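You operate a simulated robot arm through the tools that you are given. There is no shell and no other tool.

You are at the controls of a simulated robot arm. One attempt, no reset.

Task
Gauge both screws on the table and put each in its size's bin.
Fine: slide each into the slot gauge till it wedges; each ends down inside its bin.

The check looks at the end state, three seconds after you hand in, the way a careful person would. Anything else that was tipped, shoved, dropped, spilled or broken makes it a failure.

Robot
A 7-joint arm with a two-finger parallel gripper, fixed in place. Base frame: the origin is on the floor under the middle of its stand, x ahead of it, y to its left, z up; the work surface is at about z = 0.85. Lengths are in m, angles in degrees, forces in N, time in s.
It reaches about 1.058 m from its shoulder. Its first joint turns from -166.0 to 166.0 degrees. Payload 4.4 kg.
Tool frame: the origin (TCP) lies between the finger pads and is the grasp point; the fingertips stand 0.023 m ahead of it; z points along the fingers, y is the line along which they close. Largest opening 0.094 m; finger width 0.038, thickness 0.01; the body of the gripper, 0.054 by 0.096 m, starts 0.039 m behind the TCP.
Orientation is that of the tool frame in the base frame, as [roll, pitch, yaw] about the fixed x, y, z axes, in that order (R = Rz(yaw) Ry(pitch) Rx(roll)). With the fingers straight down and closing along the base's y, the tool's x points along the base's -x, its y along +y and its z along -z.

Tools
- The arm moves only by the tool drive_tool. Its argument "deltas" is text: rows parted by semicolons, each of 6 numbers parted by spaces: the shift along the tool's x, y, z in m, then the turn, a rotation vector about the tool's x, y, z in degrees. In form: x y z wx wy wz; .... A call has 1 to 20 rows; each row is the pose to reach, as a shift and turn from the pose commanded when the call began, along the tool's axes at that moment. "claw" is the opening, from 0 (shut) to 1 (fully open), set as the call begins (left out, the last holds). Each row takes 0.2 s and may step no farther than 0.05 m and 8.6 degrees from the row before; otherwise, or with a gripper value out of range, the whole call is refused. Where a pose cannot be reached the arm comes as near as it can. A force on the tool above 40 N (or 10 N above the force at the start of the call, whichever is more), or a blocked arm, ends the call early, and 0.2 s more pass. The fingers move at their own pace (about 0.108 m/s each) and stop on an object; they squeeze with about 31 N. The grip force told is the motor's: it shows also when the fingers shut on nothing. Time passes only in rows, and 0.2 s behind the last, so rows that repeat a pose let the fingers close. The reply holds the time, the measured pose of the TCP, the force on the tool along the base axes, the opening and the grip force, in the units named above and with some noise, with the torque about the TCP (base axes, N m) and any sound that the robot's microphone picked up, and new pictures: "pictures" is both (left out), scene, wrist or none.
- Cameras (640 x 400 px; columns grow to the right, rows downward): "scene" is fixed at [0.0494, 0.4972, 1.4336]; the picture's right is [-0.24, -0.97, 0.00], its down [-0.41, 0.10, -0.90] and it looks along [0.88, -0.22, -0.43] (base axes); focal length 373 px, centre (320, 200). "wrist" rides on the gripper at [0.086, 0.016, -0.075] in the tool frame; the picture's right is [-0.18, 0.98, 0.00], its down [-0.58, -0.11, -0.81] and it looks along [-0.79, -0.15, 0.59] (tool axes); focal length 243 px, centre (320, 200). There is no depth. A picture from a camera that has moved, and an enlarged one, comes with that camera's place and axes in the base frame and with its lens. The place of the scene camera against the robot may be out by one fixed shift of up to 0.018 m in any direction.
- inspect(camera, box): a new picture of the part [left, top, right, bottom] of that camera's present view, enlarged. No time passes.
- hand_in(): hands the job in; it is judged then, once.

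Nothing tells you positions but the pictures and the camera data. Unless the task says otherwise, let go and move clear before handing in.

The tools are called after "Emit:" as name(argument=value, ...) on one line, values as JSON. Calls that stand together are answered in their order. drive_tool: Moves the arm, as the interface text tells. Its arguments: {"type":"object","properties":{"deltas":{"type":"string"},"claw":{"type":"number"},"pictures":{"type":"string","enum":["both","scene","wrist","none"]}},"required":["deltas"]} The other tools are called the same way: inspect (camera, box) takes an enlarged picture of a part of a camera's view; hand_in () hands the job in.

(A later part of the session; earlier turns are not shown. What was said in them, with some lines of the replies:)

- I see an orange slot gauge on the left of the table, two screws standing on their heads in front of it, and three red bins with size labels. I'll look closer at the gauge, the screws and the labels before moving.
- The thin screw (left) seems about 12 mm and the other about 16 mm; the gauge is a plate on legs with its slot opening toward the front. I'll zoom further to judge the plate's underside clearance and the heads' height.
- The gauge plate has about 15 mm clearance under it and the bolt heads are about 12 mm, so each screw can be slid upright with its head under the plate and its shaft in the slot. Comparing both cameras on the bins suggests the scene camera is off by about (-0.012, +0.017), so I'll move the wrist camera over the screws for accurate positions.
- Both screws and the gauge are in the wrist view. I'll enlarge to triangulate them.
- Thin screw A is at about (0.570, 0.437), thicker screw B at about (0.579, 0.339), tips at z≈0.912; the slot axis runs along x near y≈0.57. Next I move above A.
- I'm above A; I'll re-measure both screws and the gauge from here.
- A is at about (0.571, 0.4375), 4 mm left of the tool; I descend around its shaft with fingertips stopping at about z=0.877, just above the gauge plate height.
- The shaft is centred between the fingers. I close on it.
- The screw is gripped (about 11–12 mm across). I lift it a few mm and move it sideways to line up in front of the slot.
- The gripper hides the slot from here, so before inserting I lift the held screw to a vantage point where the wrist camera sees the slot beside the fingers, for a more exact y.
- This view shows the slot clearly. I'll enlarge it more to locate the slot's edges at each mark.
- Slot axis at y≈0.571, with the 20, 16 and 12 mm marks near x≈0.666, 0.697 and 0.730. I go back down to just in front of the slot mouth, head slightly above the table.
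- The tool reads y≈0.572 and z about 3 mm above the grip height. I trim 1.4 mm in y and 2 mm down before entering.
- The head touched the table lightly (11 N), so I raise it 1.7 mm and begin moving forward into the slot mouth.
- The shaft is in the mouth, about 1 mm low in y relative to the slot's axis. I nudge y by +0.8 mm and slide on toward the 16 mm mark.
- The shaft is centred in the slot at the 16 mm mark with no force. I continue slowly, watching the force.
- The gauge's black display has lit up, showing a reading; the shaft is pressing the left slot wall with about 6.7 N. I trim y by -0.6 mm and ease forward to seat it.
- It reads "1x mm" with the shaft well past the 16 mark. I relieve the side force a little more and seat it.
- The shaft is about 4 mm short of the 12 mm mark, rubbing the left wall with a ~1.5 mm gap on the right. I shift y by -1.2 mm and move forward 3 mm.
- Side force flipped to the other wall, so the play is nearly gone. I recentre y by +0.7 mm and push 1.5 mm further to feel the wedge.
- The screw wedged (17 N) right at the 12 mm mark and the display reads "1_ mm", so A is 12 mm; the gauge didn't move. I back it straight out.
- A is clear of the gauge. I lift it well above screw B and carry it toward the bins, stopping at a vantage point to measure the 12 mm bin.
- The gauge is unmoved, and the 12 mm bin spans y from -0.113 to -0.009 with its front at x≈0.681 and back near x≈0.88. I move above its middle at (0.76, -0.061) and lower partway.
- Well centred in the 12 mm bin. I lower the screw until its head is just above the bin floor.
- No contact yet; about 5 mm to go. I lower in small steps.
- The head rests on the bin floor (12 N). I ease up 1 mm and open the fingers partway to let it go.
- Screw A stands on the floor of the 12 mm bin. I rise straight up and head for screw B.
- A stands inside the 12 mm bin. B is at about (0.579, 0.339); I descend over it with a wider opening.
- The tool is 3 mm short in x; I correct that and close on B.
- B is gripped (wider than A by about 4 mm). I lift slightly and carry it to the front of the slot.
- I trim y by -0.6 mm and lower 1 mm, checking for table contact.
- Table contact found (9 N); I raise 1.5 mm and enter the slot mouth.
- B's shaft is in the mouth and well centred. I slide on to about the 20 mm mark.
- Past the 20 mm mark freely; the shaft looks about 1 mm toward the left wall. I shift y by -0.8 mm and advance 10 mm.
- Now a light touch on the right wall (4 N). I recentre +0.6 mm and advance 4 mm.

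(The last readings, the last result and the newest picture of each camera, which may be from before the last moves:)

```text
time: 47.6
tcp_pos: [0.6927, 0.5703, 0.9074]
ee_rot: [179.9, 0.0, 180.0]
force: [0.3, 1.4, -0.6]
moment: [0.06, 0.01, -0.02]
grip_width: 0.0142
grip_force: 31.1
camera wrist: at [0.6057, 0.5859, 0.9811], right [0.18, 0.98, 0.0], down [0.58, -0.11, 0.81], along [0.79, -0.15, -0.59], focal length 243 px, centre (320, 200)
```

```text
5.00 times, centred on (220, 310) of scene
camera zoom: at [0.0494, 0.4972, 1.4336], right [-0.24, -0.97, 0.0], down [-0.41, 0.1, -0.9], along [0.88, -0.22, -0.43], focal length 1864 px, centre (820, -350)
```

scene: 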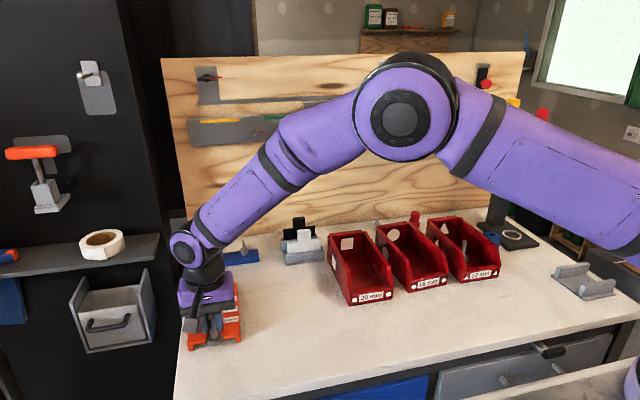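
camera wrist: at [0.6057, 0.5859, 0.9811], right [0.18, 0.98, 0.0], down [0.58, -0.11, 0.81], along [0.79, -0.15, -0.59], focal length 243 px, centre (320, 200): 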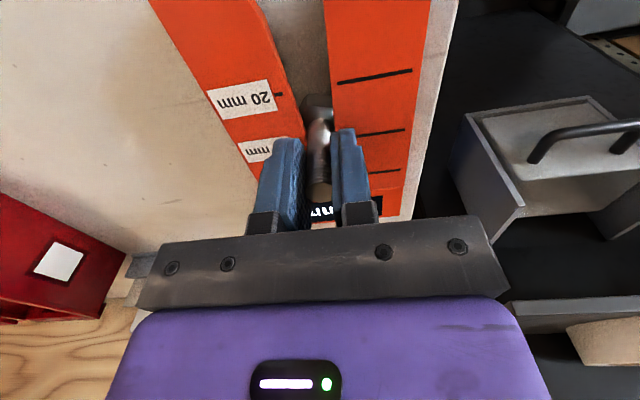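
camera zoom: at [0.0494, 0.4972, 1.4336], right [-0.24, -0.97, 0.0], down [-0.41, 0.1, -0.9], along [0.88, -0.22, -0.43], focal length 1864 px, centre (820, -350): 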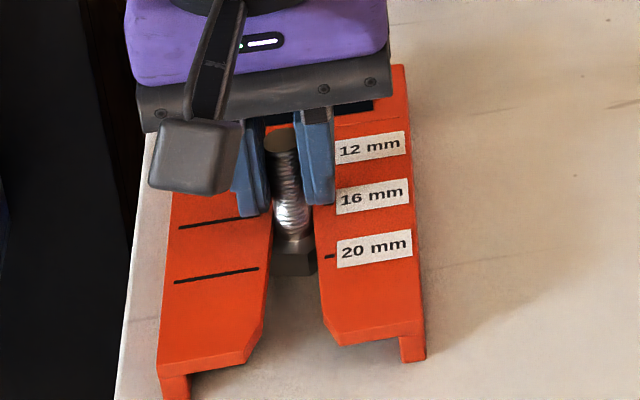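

The display lit up again near the 16 mm mark. I push on gently to feel the wedge.

Emit:
drive_tool(deltas="-0.001 0.0001 0 0 0 0; -0.002 0.0001 0 0 0 0; -0.002 0.0001 0 0 0 0", claw=0, pictures="none")

Emit:
inspect(camera="wrist", box=[270, 130, 430, 230])

```text
time: 48.4
tcp_pos: [0.6956, 0.5707, 0.9068]
ee_rot: [180.0, 0.0, 180.0]
force: [-0.4, 2.8, -0.1]
moment: [0.07, -0.01, 0.01]
grip_width: 0.0145
grip_force: 30.7
```

```text
4.00 times, centred on (350, 180) of wrist
camera zoom: at [0.6077, 0.586, 0.981], right [0.18, 0.98, 0.0], down [0.58, -0.11, 0.81], along [0.79, -0.15, -0.59], focal length 970 px, centre (200, 280)
```

zoom: 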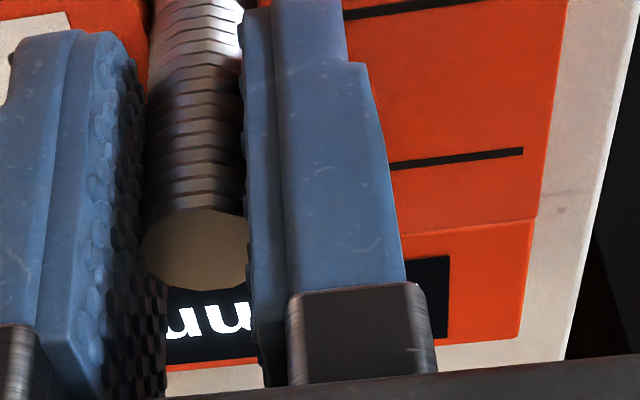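

Emit:
drive_tool(deltas="-0.001 0.0003 0 0 0 0; -0.002 0.0003 0 0 0 0; -0.002 0.0003 0 0 0 0", claw=0, pictures="none")

Emit:
inspect(camera="wrist", box=[260, 100, 420, 200])

Emit:
inspect(camera="scene", box=[180, 270, 260, 350])

```text
time: 49.2
tcp_pos: [0.6961, 0.57, 0.9064]
ee_rot: [179.9, -0.1, -180.0]
force: [-0.1, 1.3, -1.6]
moment: [0.07, 0.03, 0.02]
grip_width: 0.0146
grip_force: 31.2
```

```text
4.00 times, centred on (340, 150) of wrist
camera zoom: at [0.6099, 0.5862, 0.9812], right [0.18, 0.98, 0.0], down [0.58, -0.11, 0.81], along [0.79, -0.15, -0.59], focal length 970 px, centre (240, 400)
```

zoom: 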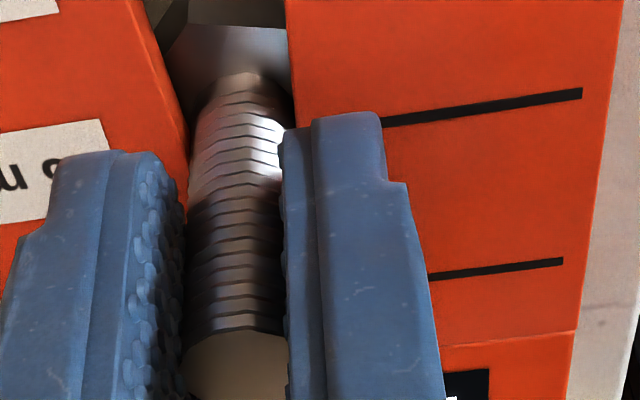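

```text
5.00 times, centred on (220, 310) of scene
camera zoom: at [0.0494, 0.4972, 1.4336], right [-0.24, -0.97, 0.0], down [-0.41, 0.1, -0.9], along [0.88, -0.22, -0.43], focal length 1864 px, centre (820, -350)
```

zoom: 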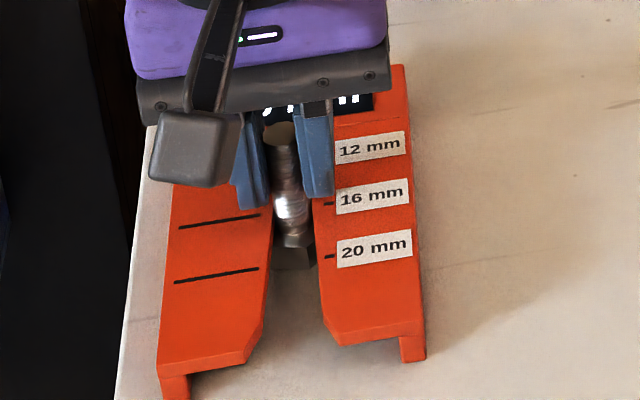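

Emit:
drive_tool(deltas="-0.001 0.0001 0 0 0 0; -0.002 0.0001 0 0 0 0; -0.002 0.0001 0 0 0 0", claw=0, pictures="none")

Emit:
inspect(camera="scene", box=[190, 275, 254, 315])

```text
time: 50.0
tcp_pos: [0.6982, 0.5695, 0.9073]
ee_rot: [179.9, -0.1, -180.0]
force: [-1.9, 0.9, 0.0]
moment: [-0.02, 0.1, -0.01]
grip_width: 0.0143
grip_force: 30.9
```

```text
10.00 times, centred on (222, 295) of scene
camera zoom: at [0.0494, 0.4972, 1.4336], right [-0.24, -0.97, 0.0], down [-0.41, 0.1, -0.9], along [0.88, -0.22, -0.43], focal length 3727 px, centre (1300, -750)
```

zoom: 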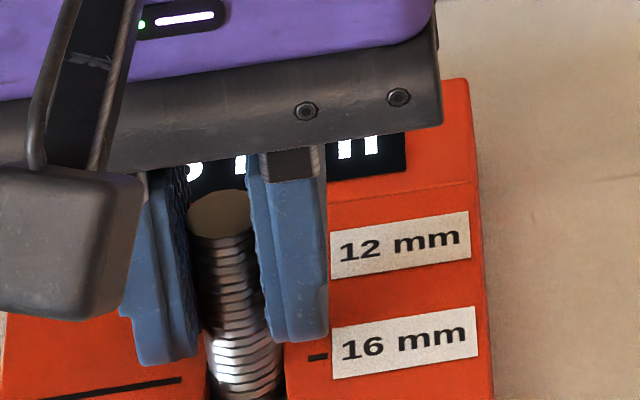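

The display's second digit has a round bottom ("6"), and the forward force starts to rise. One more mm to confirm the wedge.

Emit:
drive_tool(deltas="-0.001 0 0 0 0 0; -0.0015 0 0 0 0 0; -0.0015 0 0 0 0 0", claw=0)

Emit:
inspect(camera="wrist", box=[260, 100, 420, 200])

Emit:
inspect(camera="scene", box=[180, 270, 260, 350])

```text
time: 50.8
tcp_pos: [0.6993, 0.571, 0.9058]
ee_rot: [180.0, -0.1, -180.0]
force: [-10.9, -4.2, -0.4]
moment: [-0.07, 0.39, -0.03]
grip_width: 0.0147
grip_force: 31.0
camera wrist: at [0.6127, 0.5863, 0.9807], right [0.18, 0.98, 0.0], down [0.58, -0.11, 0.81], along [0.79, -0.15, -0.59], focal length 243 px, centre (320, 200)
```

scene: 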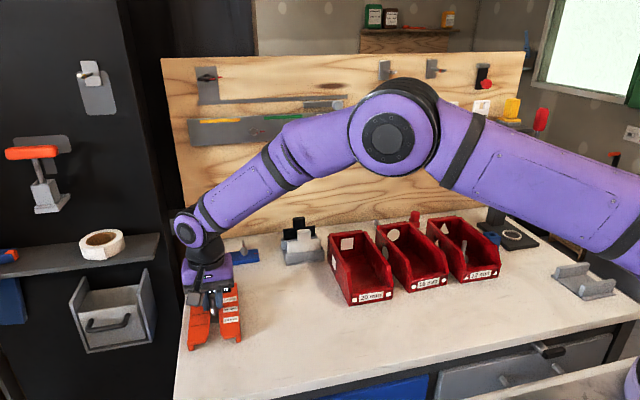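
wrist: 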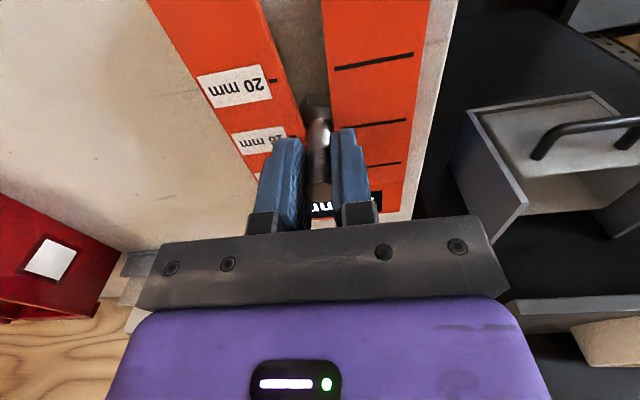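

```text
4.00 times, centred on (340, 150) of wrist
camera zoom: at [0.6127, 0.5863, 0.9807], right [0.18, 0.98, 0.0], down [0.58, -0.11, 0.81], along [0.79, -0.15, -0.59], focal length 970 px, centre (240, 400)
```

zoom: 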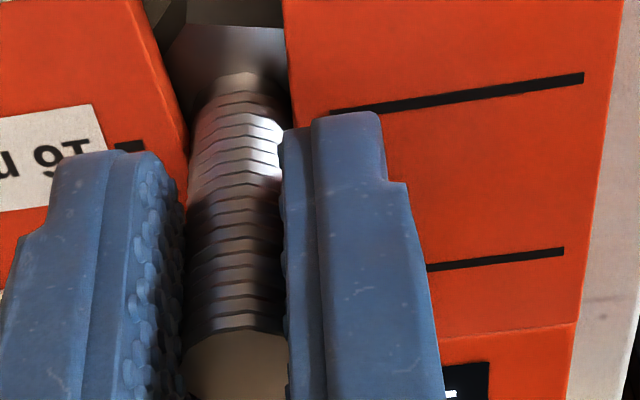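

```text
5.00 times, centred on (220, 310) of scene
camera zoom: at [0.0494, 0.4972, 1.4336], right [-0.24, -0.97, 0.0], down [-0.41, 0.1, -0.9], along [0.88, -0.22, -0.43], focal length 1864 px, centre (820, -350)
```

zoom: 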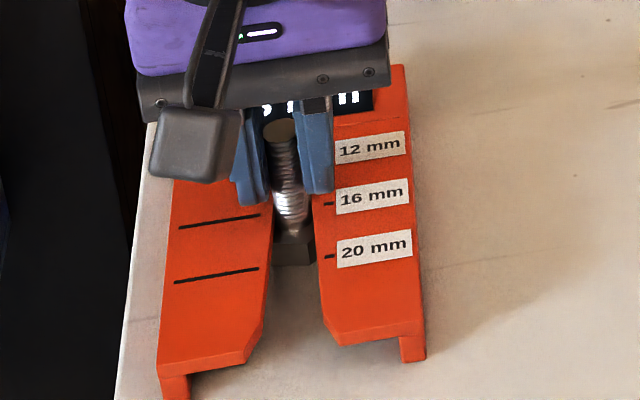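

B wedged (11 N) right at the 16 mm mark, so it is 16 mm. I back it out of the slot.

Emit:
drive_tool(deltas="0.0015 0 0 0 0 0; 0.003 -0.0002 0 0 0 0; 0.006 -0.0002 0 0 0 0; 0.012 -0.0002 0 0 0 0; 0.022 -0.0002 0 0 0 0; 0.034 -0.0002 0 0 0 0; 0.046 -0.0002 0 0 0 0; 0.058 -0.0002 0 0 0 0; 0.07 -0.0002 0 0 0 0; 0.082 -0.0002 0 0 0 0; 0.095 -0.0002 0 0 0 0; 0.11 -0.0002 0 0 0 0; 0.127 -0.0002 0 0 0 0; 0.127 -0.0002 0 0 0 0", claw=0)

```text
time: 53.8
tcp_pos: [0.5724, 0.5712, 0.9074]
ee_rot: [179.9, 0.0, -180.0]
force: [0.4, 0.6, -0.4]
moment: [-0.03, 0.03, 0.01]
grip_width: 0.0142
grip_force: 31.3
camera wrist: at [0.4861, 0.5861, 0.981], right [0.18, 0.98, 0.0], down [0.58, -0.11, 0.81], along [0.79, -0.15, -0.59], focal length 243 px, centre (320, 200)
```

scene: 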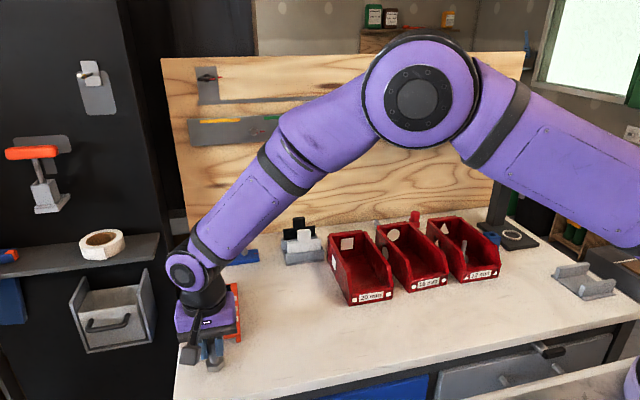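
wrist: 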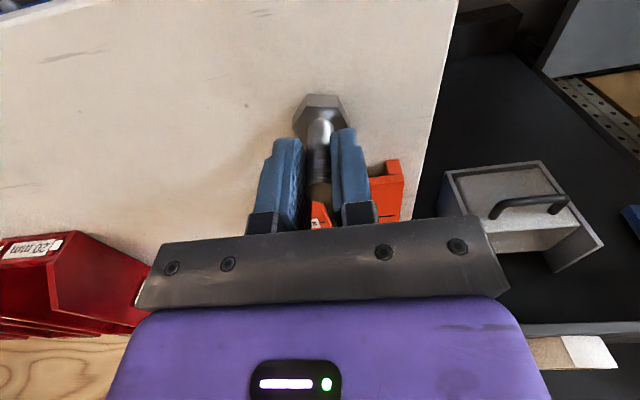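

B is out of the gauge. I lift it and carry it to a vantage point to measure the 16 mm bin.

Emit:
drive_tool(deltas="0 0 -0.03 0 0 0; 0 0 -0.065 0 0 0; 0 0 -0.1 0 0 0; 0 0 -0.14 0 0 0; -0.003 -0.043 -0.147 0 0 0; -0.007 -0.086 -0.154 0 0 0; -0.01 -0.129 -0.161 0 0 0; -0.014 -0.172 -0.168 0 0 0; -0.017 -0.215 -0.175 0 0 0; -0.021 -0.258 -0.182 0 0 0; -0.024 -0.3 -0.188 0 0 0; -0.028 -0.341 -0.195 0 0 0; -0.028 -0.341 -0.195 0 0 0; -0.028 -0.341 -0.195 0 0 0", claw=0)

Emit:
inspect(camera="wrist", box=[140, 80, 300, 180])

Emit:
inspect(camera="scene", box=[180, 270, 260, 350])

```text
time: 56.8
tcp_pos: [0.5998, 0.2278, 1.0998]
ee_rot: [-180.0, 0.0, -179.9]
force: [0.1, -0.1, -0.8]
moment: [0.0, 0.0, -0.01]
grip_width: 0.0147
grip_force: 31.3
camera wrist: at [0.5137, 0.2445, 1.1747], right [0.18, 0.98, 0.0], down [0.58, -0.11, 0.81], along [0.79, -0.15, -0.59], focal length 243 px, centre (320, 200)
```

scene: 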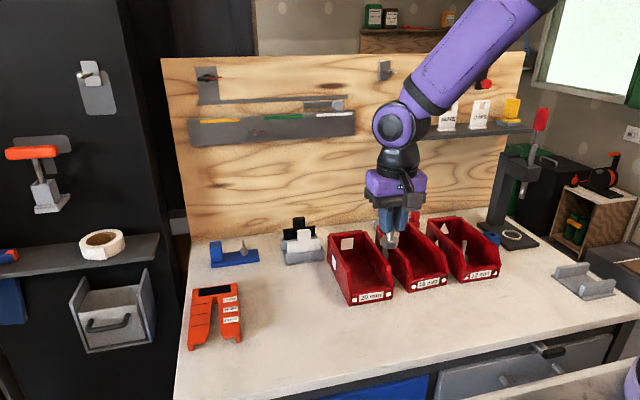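
wrist: 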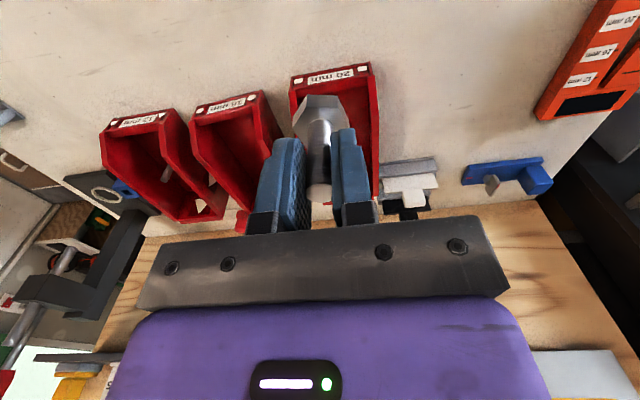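

```text
4.00 times, centred on (220, 130) of wrist
camera zoom: at [0.5137, 0.2445, 1.1747], right [0.18, 0.98, 0.0], down [0.58, -0.11, 0.81], along [0.79, -0.15, -0.59], focal length 970 px, centre (720, 480)
```

zoom: 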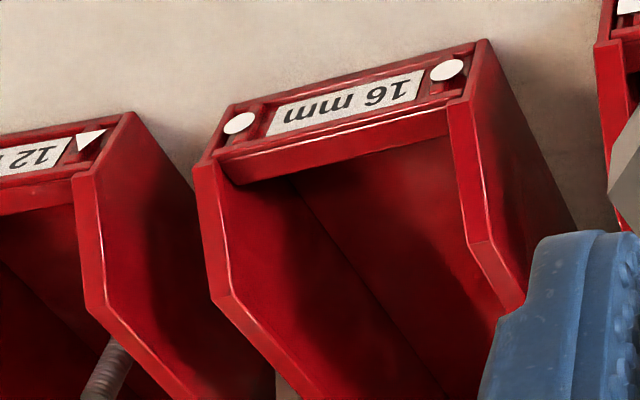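

```text
5.00 times, centred on (220, 310) of scene
camera zoom: at [0.0494, 0.4972, 1.4336], right [-0.24, -0.97, 0.0], down [-0.41, 0.1, -0.9], along [0.88, -0.22, -0.43], focal length 1864 px, centre (820, -350)
```

zoom: 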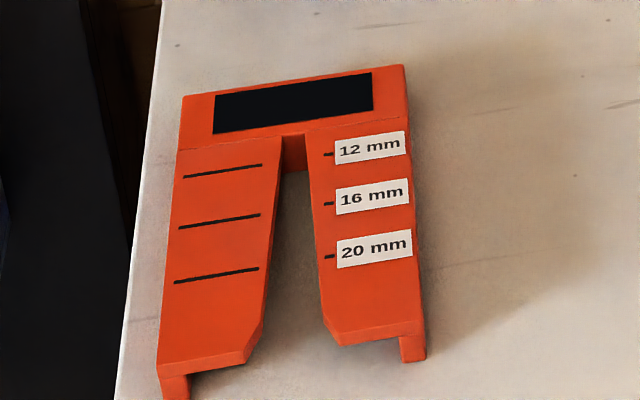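

The gauge is exactly where it was. The 16 mm bin spans y≈0.029 to 0.129 with its front near x≈0.68; I move above it and lower partway.

Emit:
drive_tool(deltas="-0.03 -0.029 0 0 0 0; -0.06 -0.058 0 0 0 0; -0.09 -0.087 0 0 0 0; -0.12 -0.116 0 0 0 0; -0.155 -0.147 0 0 0 0; -0.155 -0.147 0.035 0 0 0; -0.155 -0.147 0.07 0 0 0; -0.155 -0.147 0.1 0 0 0; -0.155 -0.147 0.1 0 0 0; -0.155 -0.147 0.1 0 0 0", claw=0)

Emit:
inspect(camera="wrist", box=[220, 30, 420, 155])

Emit:
inspect(camera="scene", box=[340, 190, 500, 290])

```text
time: 59.0
tcp_pos: [0.7564, 0.0822, 1.0028]
ee_rot: [-179.9, 0.0, 180.0]
force: [0.1, -0.2, -0.9]
moment: [0.01, 0.02, 0.04]
grip_width: 0.0147
grip_force: 31.5
camera wrist: at [0.6705, 0.0979, 1.0771], right [0.18, 0.98, 0.0], down [0.58, -0.11, 0.81], along [0.79, -0.15, -0.59], focal length 243 px, centre (320, 200)
```

scene: 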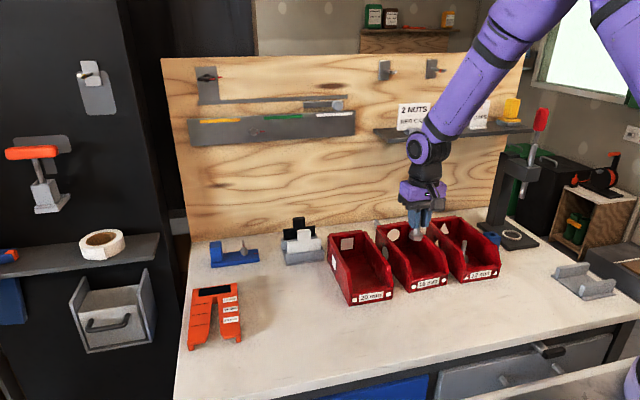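
wrist: 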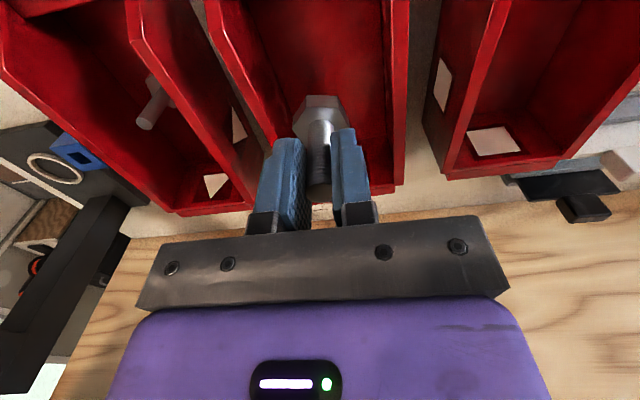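

```text
3.20 times, centred on (320, 92) of wrist
camera zoom: at [0.6705, 0.0979, 1.0771], right [0.18, 0.98, 0.0], down [0.58, -0.11, 0.81], along [0.79, -0.15, -0.59], focal length 776 px, centre (320, 544)
```

zoom: 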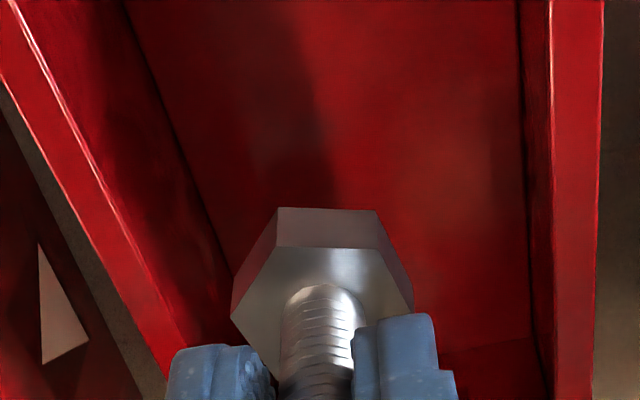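

```text
4.00 times, centred on (420, 240) of scene
camera zoom: at [0.0494, 0.4972, 1.4336], right [-0.24, -0.97, 0.0], down [-0.41, 0.1, -0.9], along [0.88, -0.22, -0.43], focal length 1491 px, centre (-80, 40)
```

zoom: 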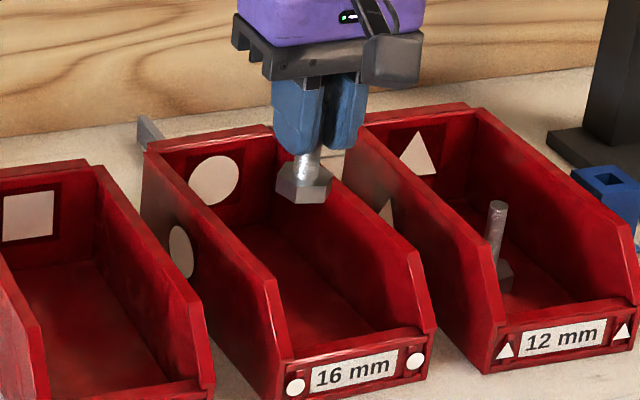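

B is centred over the 16 mm bin (2 mm trim). I lower it toward the floor.

Emit:
drive_tool(deltas="0 0.002 0.02 0 0 0; 0 0.002 0.04 0 0 0; 0 0.002 0.06 0 0 0; 0 0.002 0.078 0 0 0; 0 0.002 0.085 0 0 0; 0 0.002 0.085 0 0 0", claw=0)

Emit:
inspect(camera="scene", box=[340, 190, 500, 290])

```text
time: 60.4
tcp_pos: [0.7551, 0.0832, 0.9158]
ee_rot: [-180.0, 0.1, -180.0]
force: [0.3, 0.8, -1.6]
moment: [-0.01, -0.01, -0.04]
grip_width: 0.0144
grip_force: 30.4
camera wrist: at [0.6685, 0.0997, 0.991], right [0.18, 0.98, 0.0], down [0.58, -0.11, 0.81], along [0.79, -0.15, -0.59], focal length 243 px, centre (320, 200)
```

scene: 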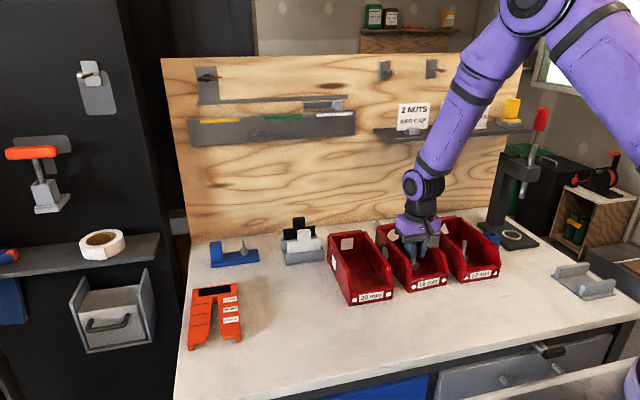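
wrist: 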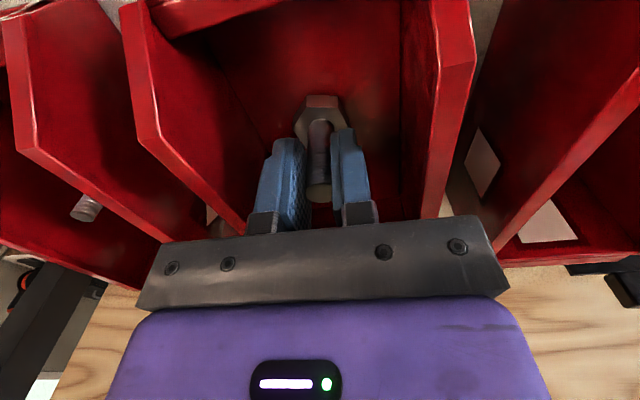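

```text
4.00 times, centred on (420, 240) of scene
camera zoom: at [0.0494, 0.4972, 1.4336], right [-0.24, -0.97, 0.0], down [-0.41, 0.1, -0.9], along [0.88, -0.22, -0.43], focal length 1491 px, centre (-80, 40)
```

zoom: 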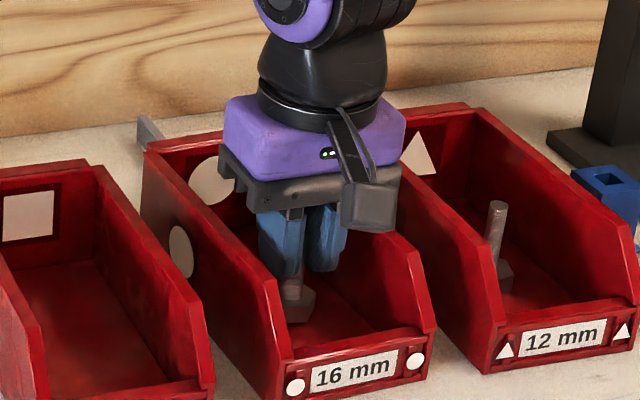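

No contact yet, a few mm above the bin floor. I lower in small steps.

Emit:
drive_tool(deltas="0 0 0.002 0 0 0; 0 0 0.004 0 0 0; 0 0 0.006 0 0 0; 0 0 0.006 0 0 0", claw=0, pictures="none")

```text
time: 61.4
tcp_pos: [0.7553, 0.0831, 0.9113]
ee_rot: [-179.9, 0.1, -180.0]
force: [-0.8, 0.1, -0.5]
moment: [0.02, 0.0, 0.05]
grip_width: 0.0145
grip_force: 30.8
```

Emit:
drive_tool(deltas="0 0 0.0015 0 0 0; 0 0 0.003 0 0 0; 0 0 0.003 0 0 0", claw=0, pictures="wrist")

```text
time: 62.2
tcp_pos: [0.7557, 0.0841, 0.9081]
ee_rot: [180.0, 0.2, -180.0]
force: [-1.2, -1.2, 25.7]
moment: [-0.11, -0.1, -0.04]
grip_width: 0.0147
grip_force: 31.2
camera wrist: at [0.6688, 0.1005, 0.9832], right [0.18, 0.98, 0.0], down [0.58, -0.11, 0.81], along [0.79, -0.15, -0.59], focal length 243 px, centre (320, 200)
```

wrist: 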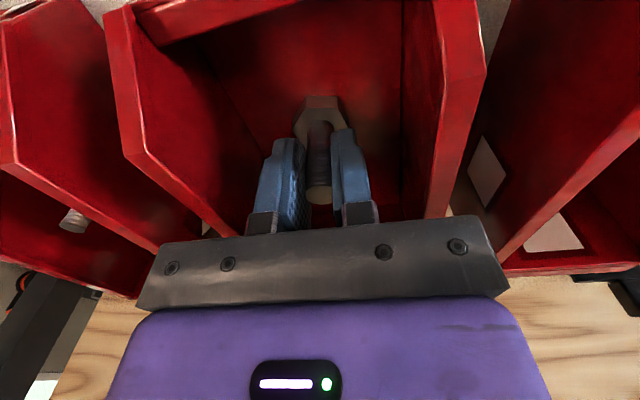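

The head is on the bin floor (26 N). I ease off about 2 mm, then release.

Emit:
drive_tool(deltas="0 0 -0.001 0 0 0; 0 0 -0.0022 0 0 0; 0 0 -0.0022 0 0 0", claw=0, pictures="none")

Emit:
drive_tool(deltas="0 0 0 0 0 0; 0 0 0 0 0 0; 0 0 0 0 0 0", claw=0.45, pictures="wrist")

```text
time: 63.0
tcp_pos: [0.7553, 0.0834, 0.909]
ee_rot: [-180.0, -0.2, 180.0]
force: [-0.5, -0.3, -0.4]
moment: [-0.01, 0.03, -0.02]
grip_width: 0.0143
grip_force: 31.0
```

```text
time: 63.8
tcp_pos: [0.7546, 0.0835, 0.911]
ee_rot: [-179.9, 0.0, 179.9]
force: [0.5, -0.5, 0.1]
moment: [0.01, 0.01, 0.02]
grip_width: 0.0422
grip_force: 0.1
camera wrist: at [0.6689, 0.0999, 0.9845], right [0.18, 0.98, 0.0], down [0.58, -0.11, 0.81], along [0.79, -0.15, -0.59], focal length 243 px, centre (320, 200)
```

wrist: 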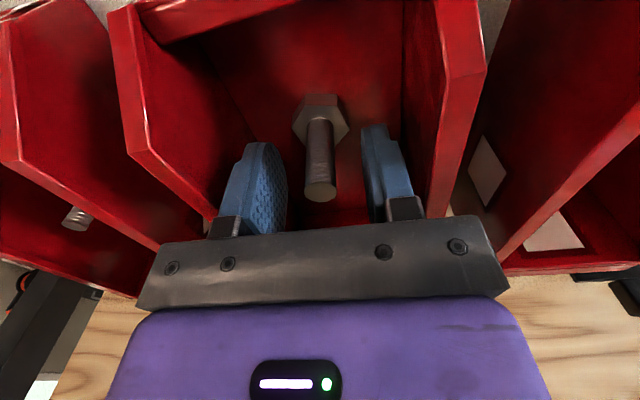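

B is released and standing inside the 16 mm bin. I rise straight up and back away to check everything.

Emit:
drive_tool(deltas="0 0 -0.02 0 0 0; 0 0 -0.05 0 0 0; 0 0 -0.09 0 0 0; 0 0 -0.13 0 0 0; 0.03 0 -0.16 0 0 0; 0.07 0 -0.18 0 0 0; 0.11 0 -0.2 0 0 0; 0.15 0 -0.22 0 0 0; 0.15 0 -0.22 0 0 0", claw=0.45)

Emit:
inspect(camera="scene", box=[340, 190, 500, 290])

Emit:
inspect(camera="wrist", box=[160, 30, 480, 230])

Emit:
inspect(camera="scene", box=[180, 200, 340, 370])

```text
time: 65.8
tcp_pos: [0.6056, 0.083, 1.1319]
ee_rot: [180.0, -0.1, -180.0]
force: [-0.8, 0.7, -0.5]
moment: [0.01, 0.02, 0.01]
grip_width: 0.0424
grip_force: 0.0
camera wrist: at [0.5182, 0.1002, 1.2058], right [0.18, 0.98, 0.0], down [0.58, -0.11, 0.81], along [0.79, -0.15, -0.59], focal length 243 px, centre (320, 200)
```

scene: 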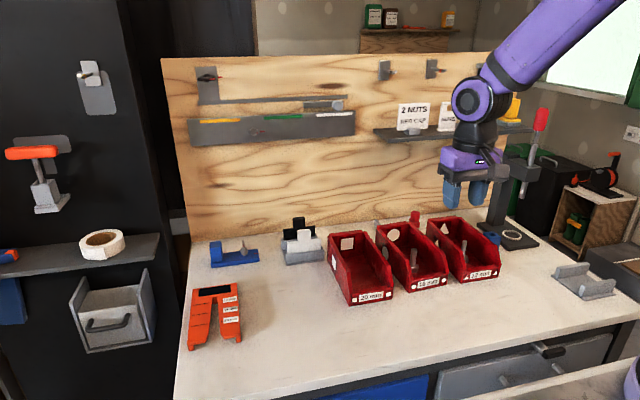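
wrist: 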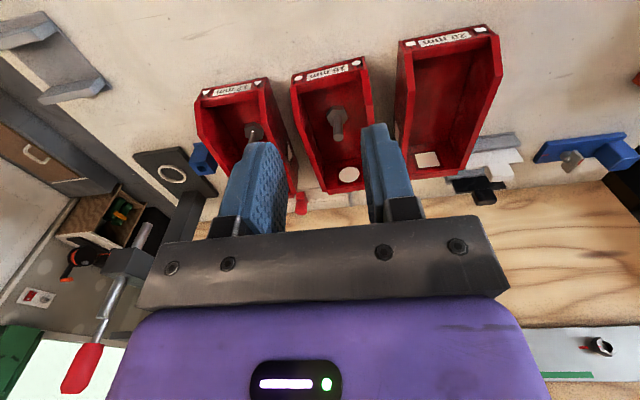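

```text
4.00 times, centred on (420, 240) of scene
camera zoom: at [0.0494, 0.4972, 1.4336], right [-0.24, -0.97, 0.0], down [-0.41, 0.1, -0.9], along [0.88, -0.22, -0.43], focal length 1491 px, centre (-80, 40)
```

zoom: 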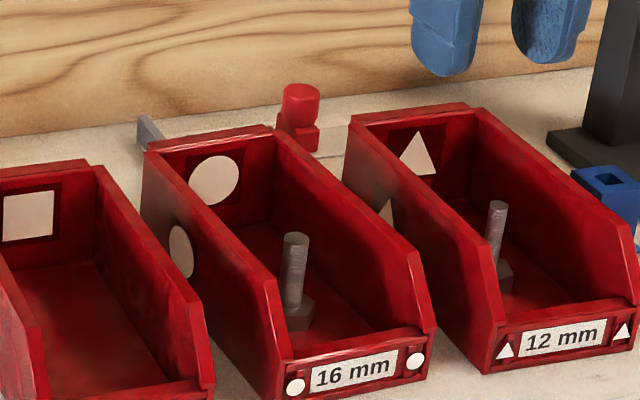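

```text
2.00 times, centred on (320, 130) of wrist
camera zoom: at [0.5182, 0.1002, 1.2058], right [0.18, 0.98, 0.0], down [0.58, -0.11, 0.81], along [0.79, -0.15, -0.59], focal length 485 px, centre (320, 340)
```

zoom: 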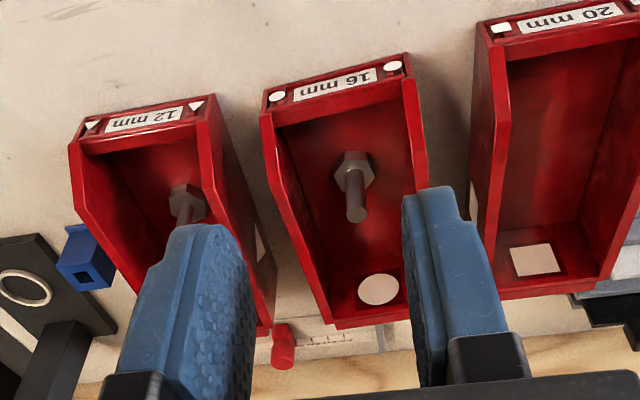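

```text
2.35 times, centred on (260, 285) of scene
camera zoom: at [0.0494, 0.4972, 1.4336], right [-0.24, -0.97, 0.0], down [-0.41, 0.1, -0.9], along [0.88, -0.22, -0.43], focal length 877 px, centre (461, 0)
```

zoom: 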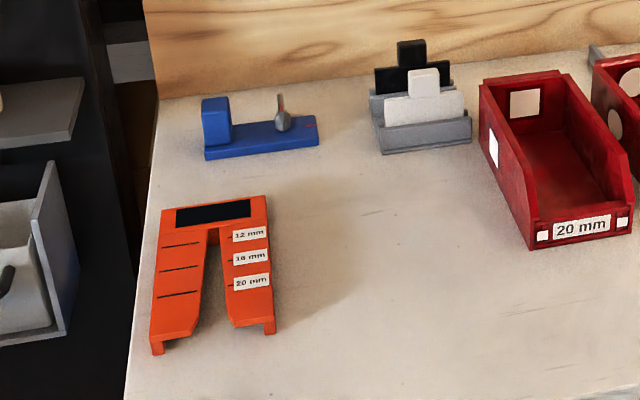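

The 12 mm screw stands in the 12 mm bin and the 16 mm screw in the 16 mm bin. The gauge, bins and everything else are where they were, and the arm is clear, so I hand in.

Emit:
hand_in()

```text
The job is handed in.
```

Both screws are gauged and sorted, and the job is handed in; I have not seen the check's result.

| Screw | Where it wedged in the slot | Force at the wedge | Bin |
|---|---|---|---|
| Thinner one | 12 mm mark | about 17 N | 12 mm |
| Thicker one | 16 mm mark | about 11 N | 16 mm |

- **Display:** The gauge's screen lit up for both screws. The gripper hid part of each number, so the sizes come from the marks where the screws wedged.
- **End state:** Each screw stands upright on the floor of its bin. In the last pictures, the gauge and bins looked unmoved and nothing else was disturbed. I let go of both screws and moved the arm clear before handing in.
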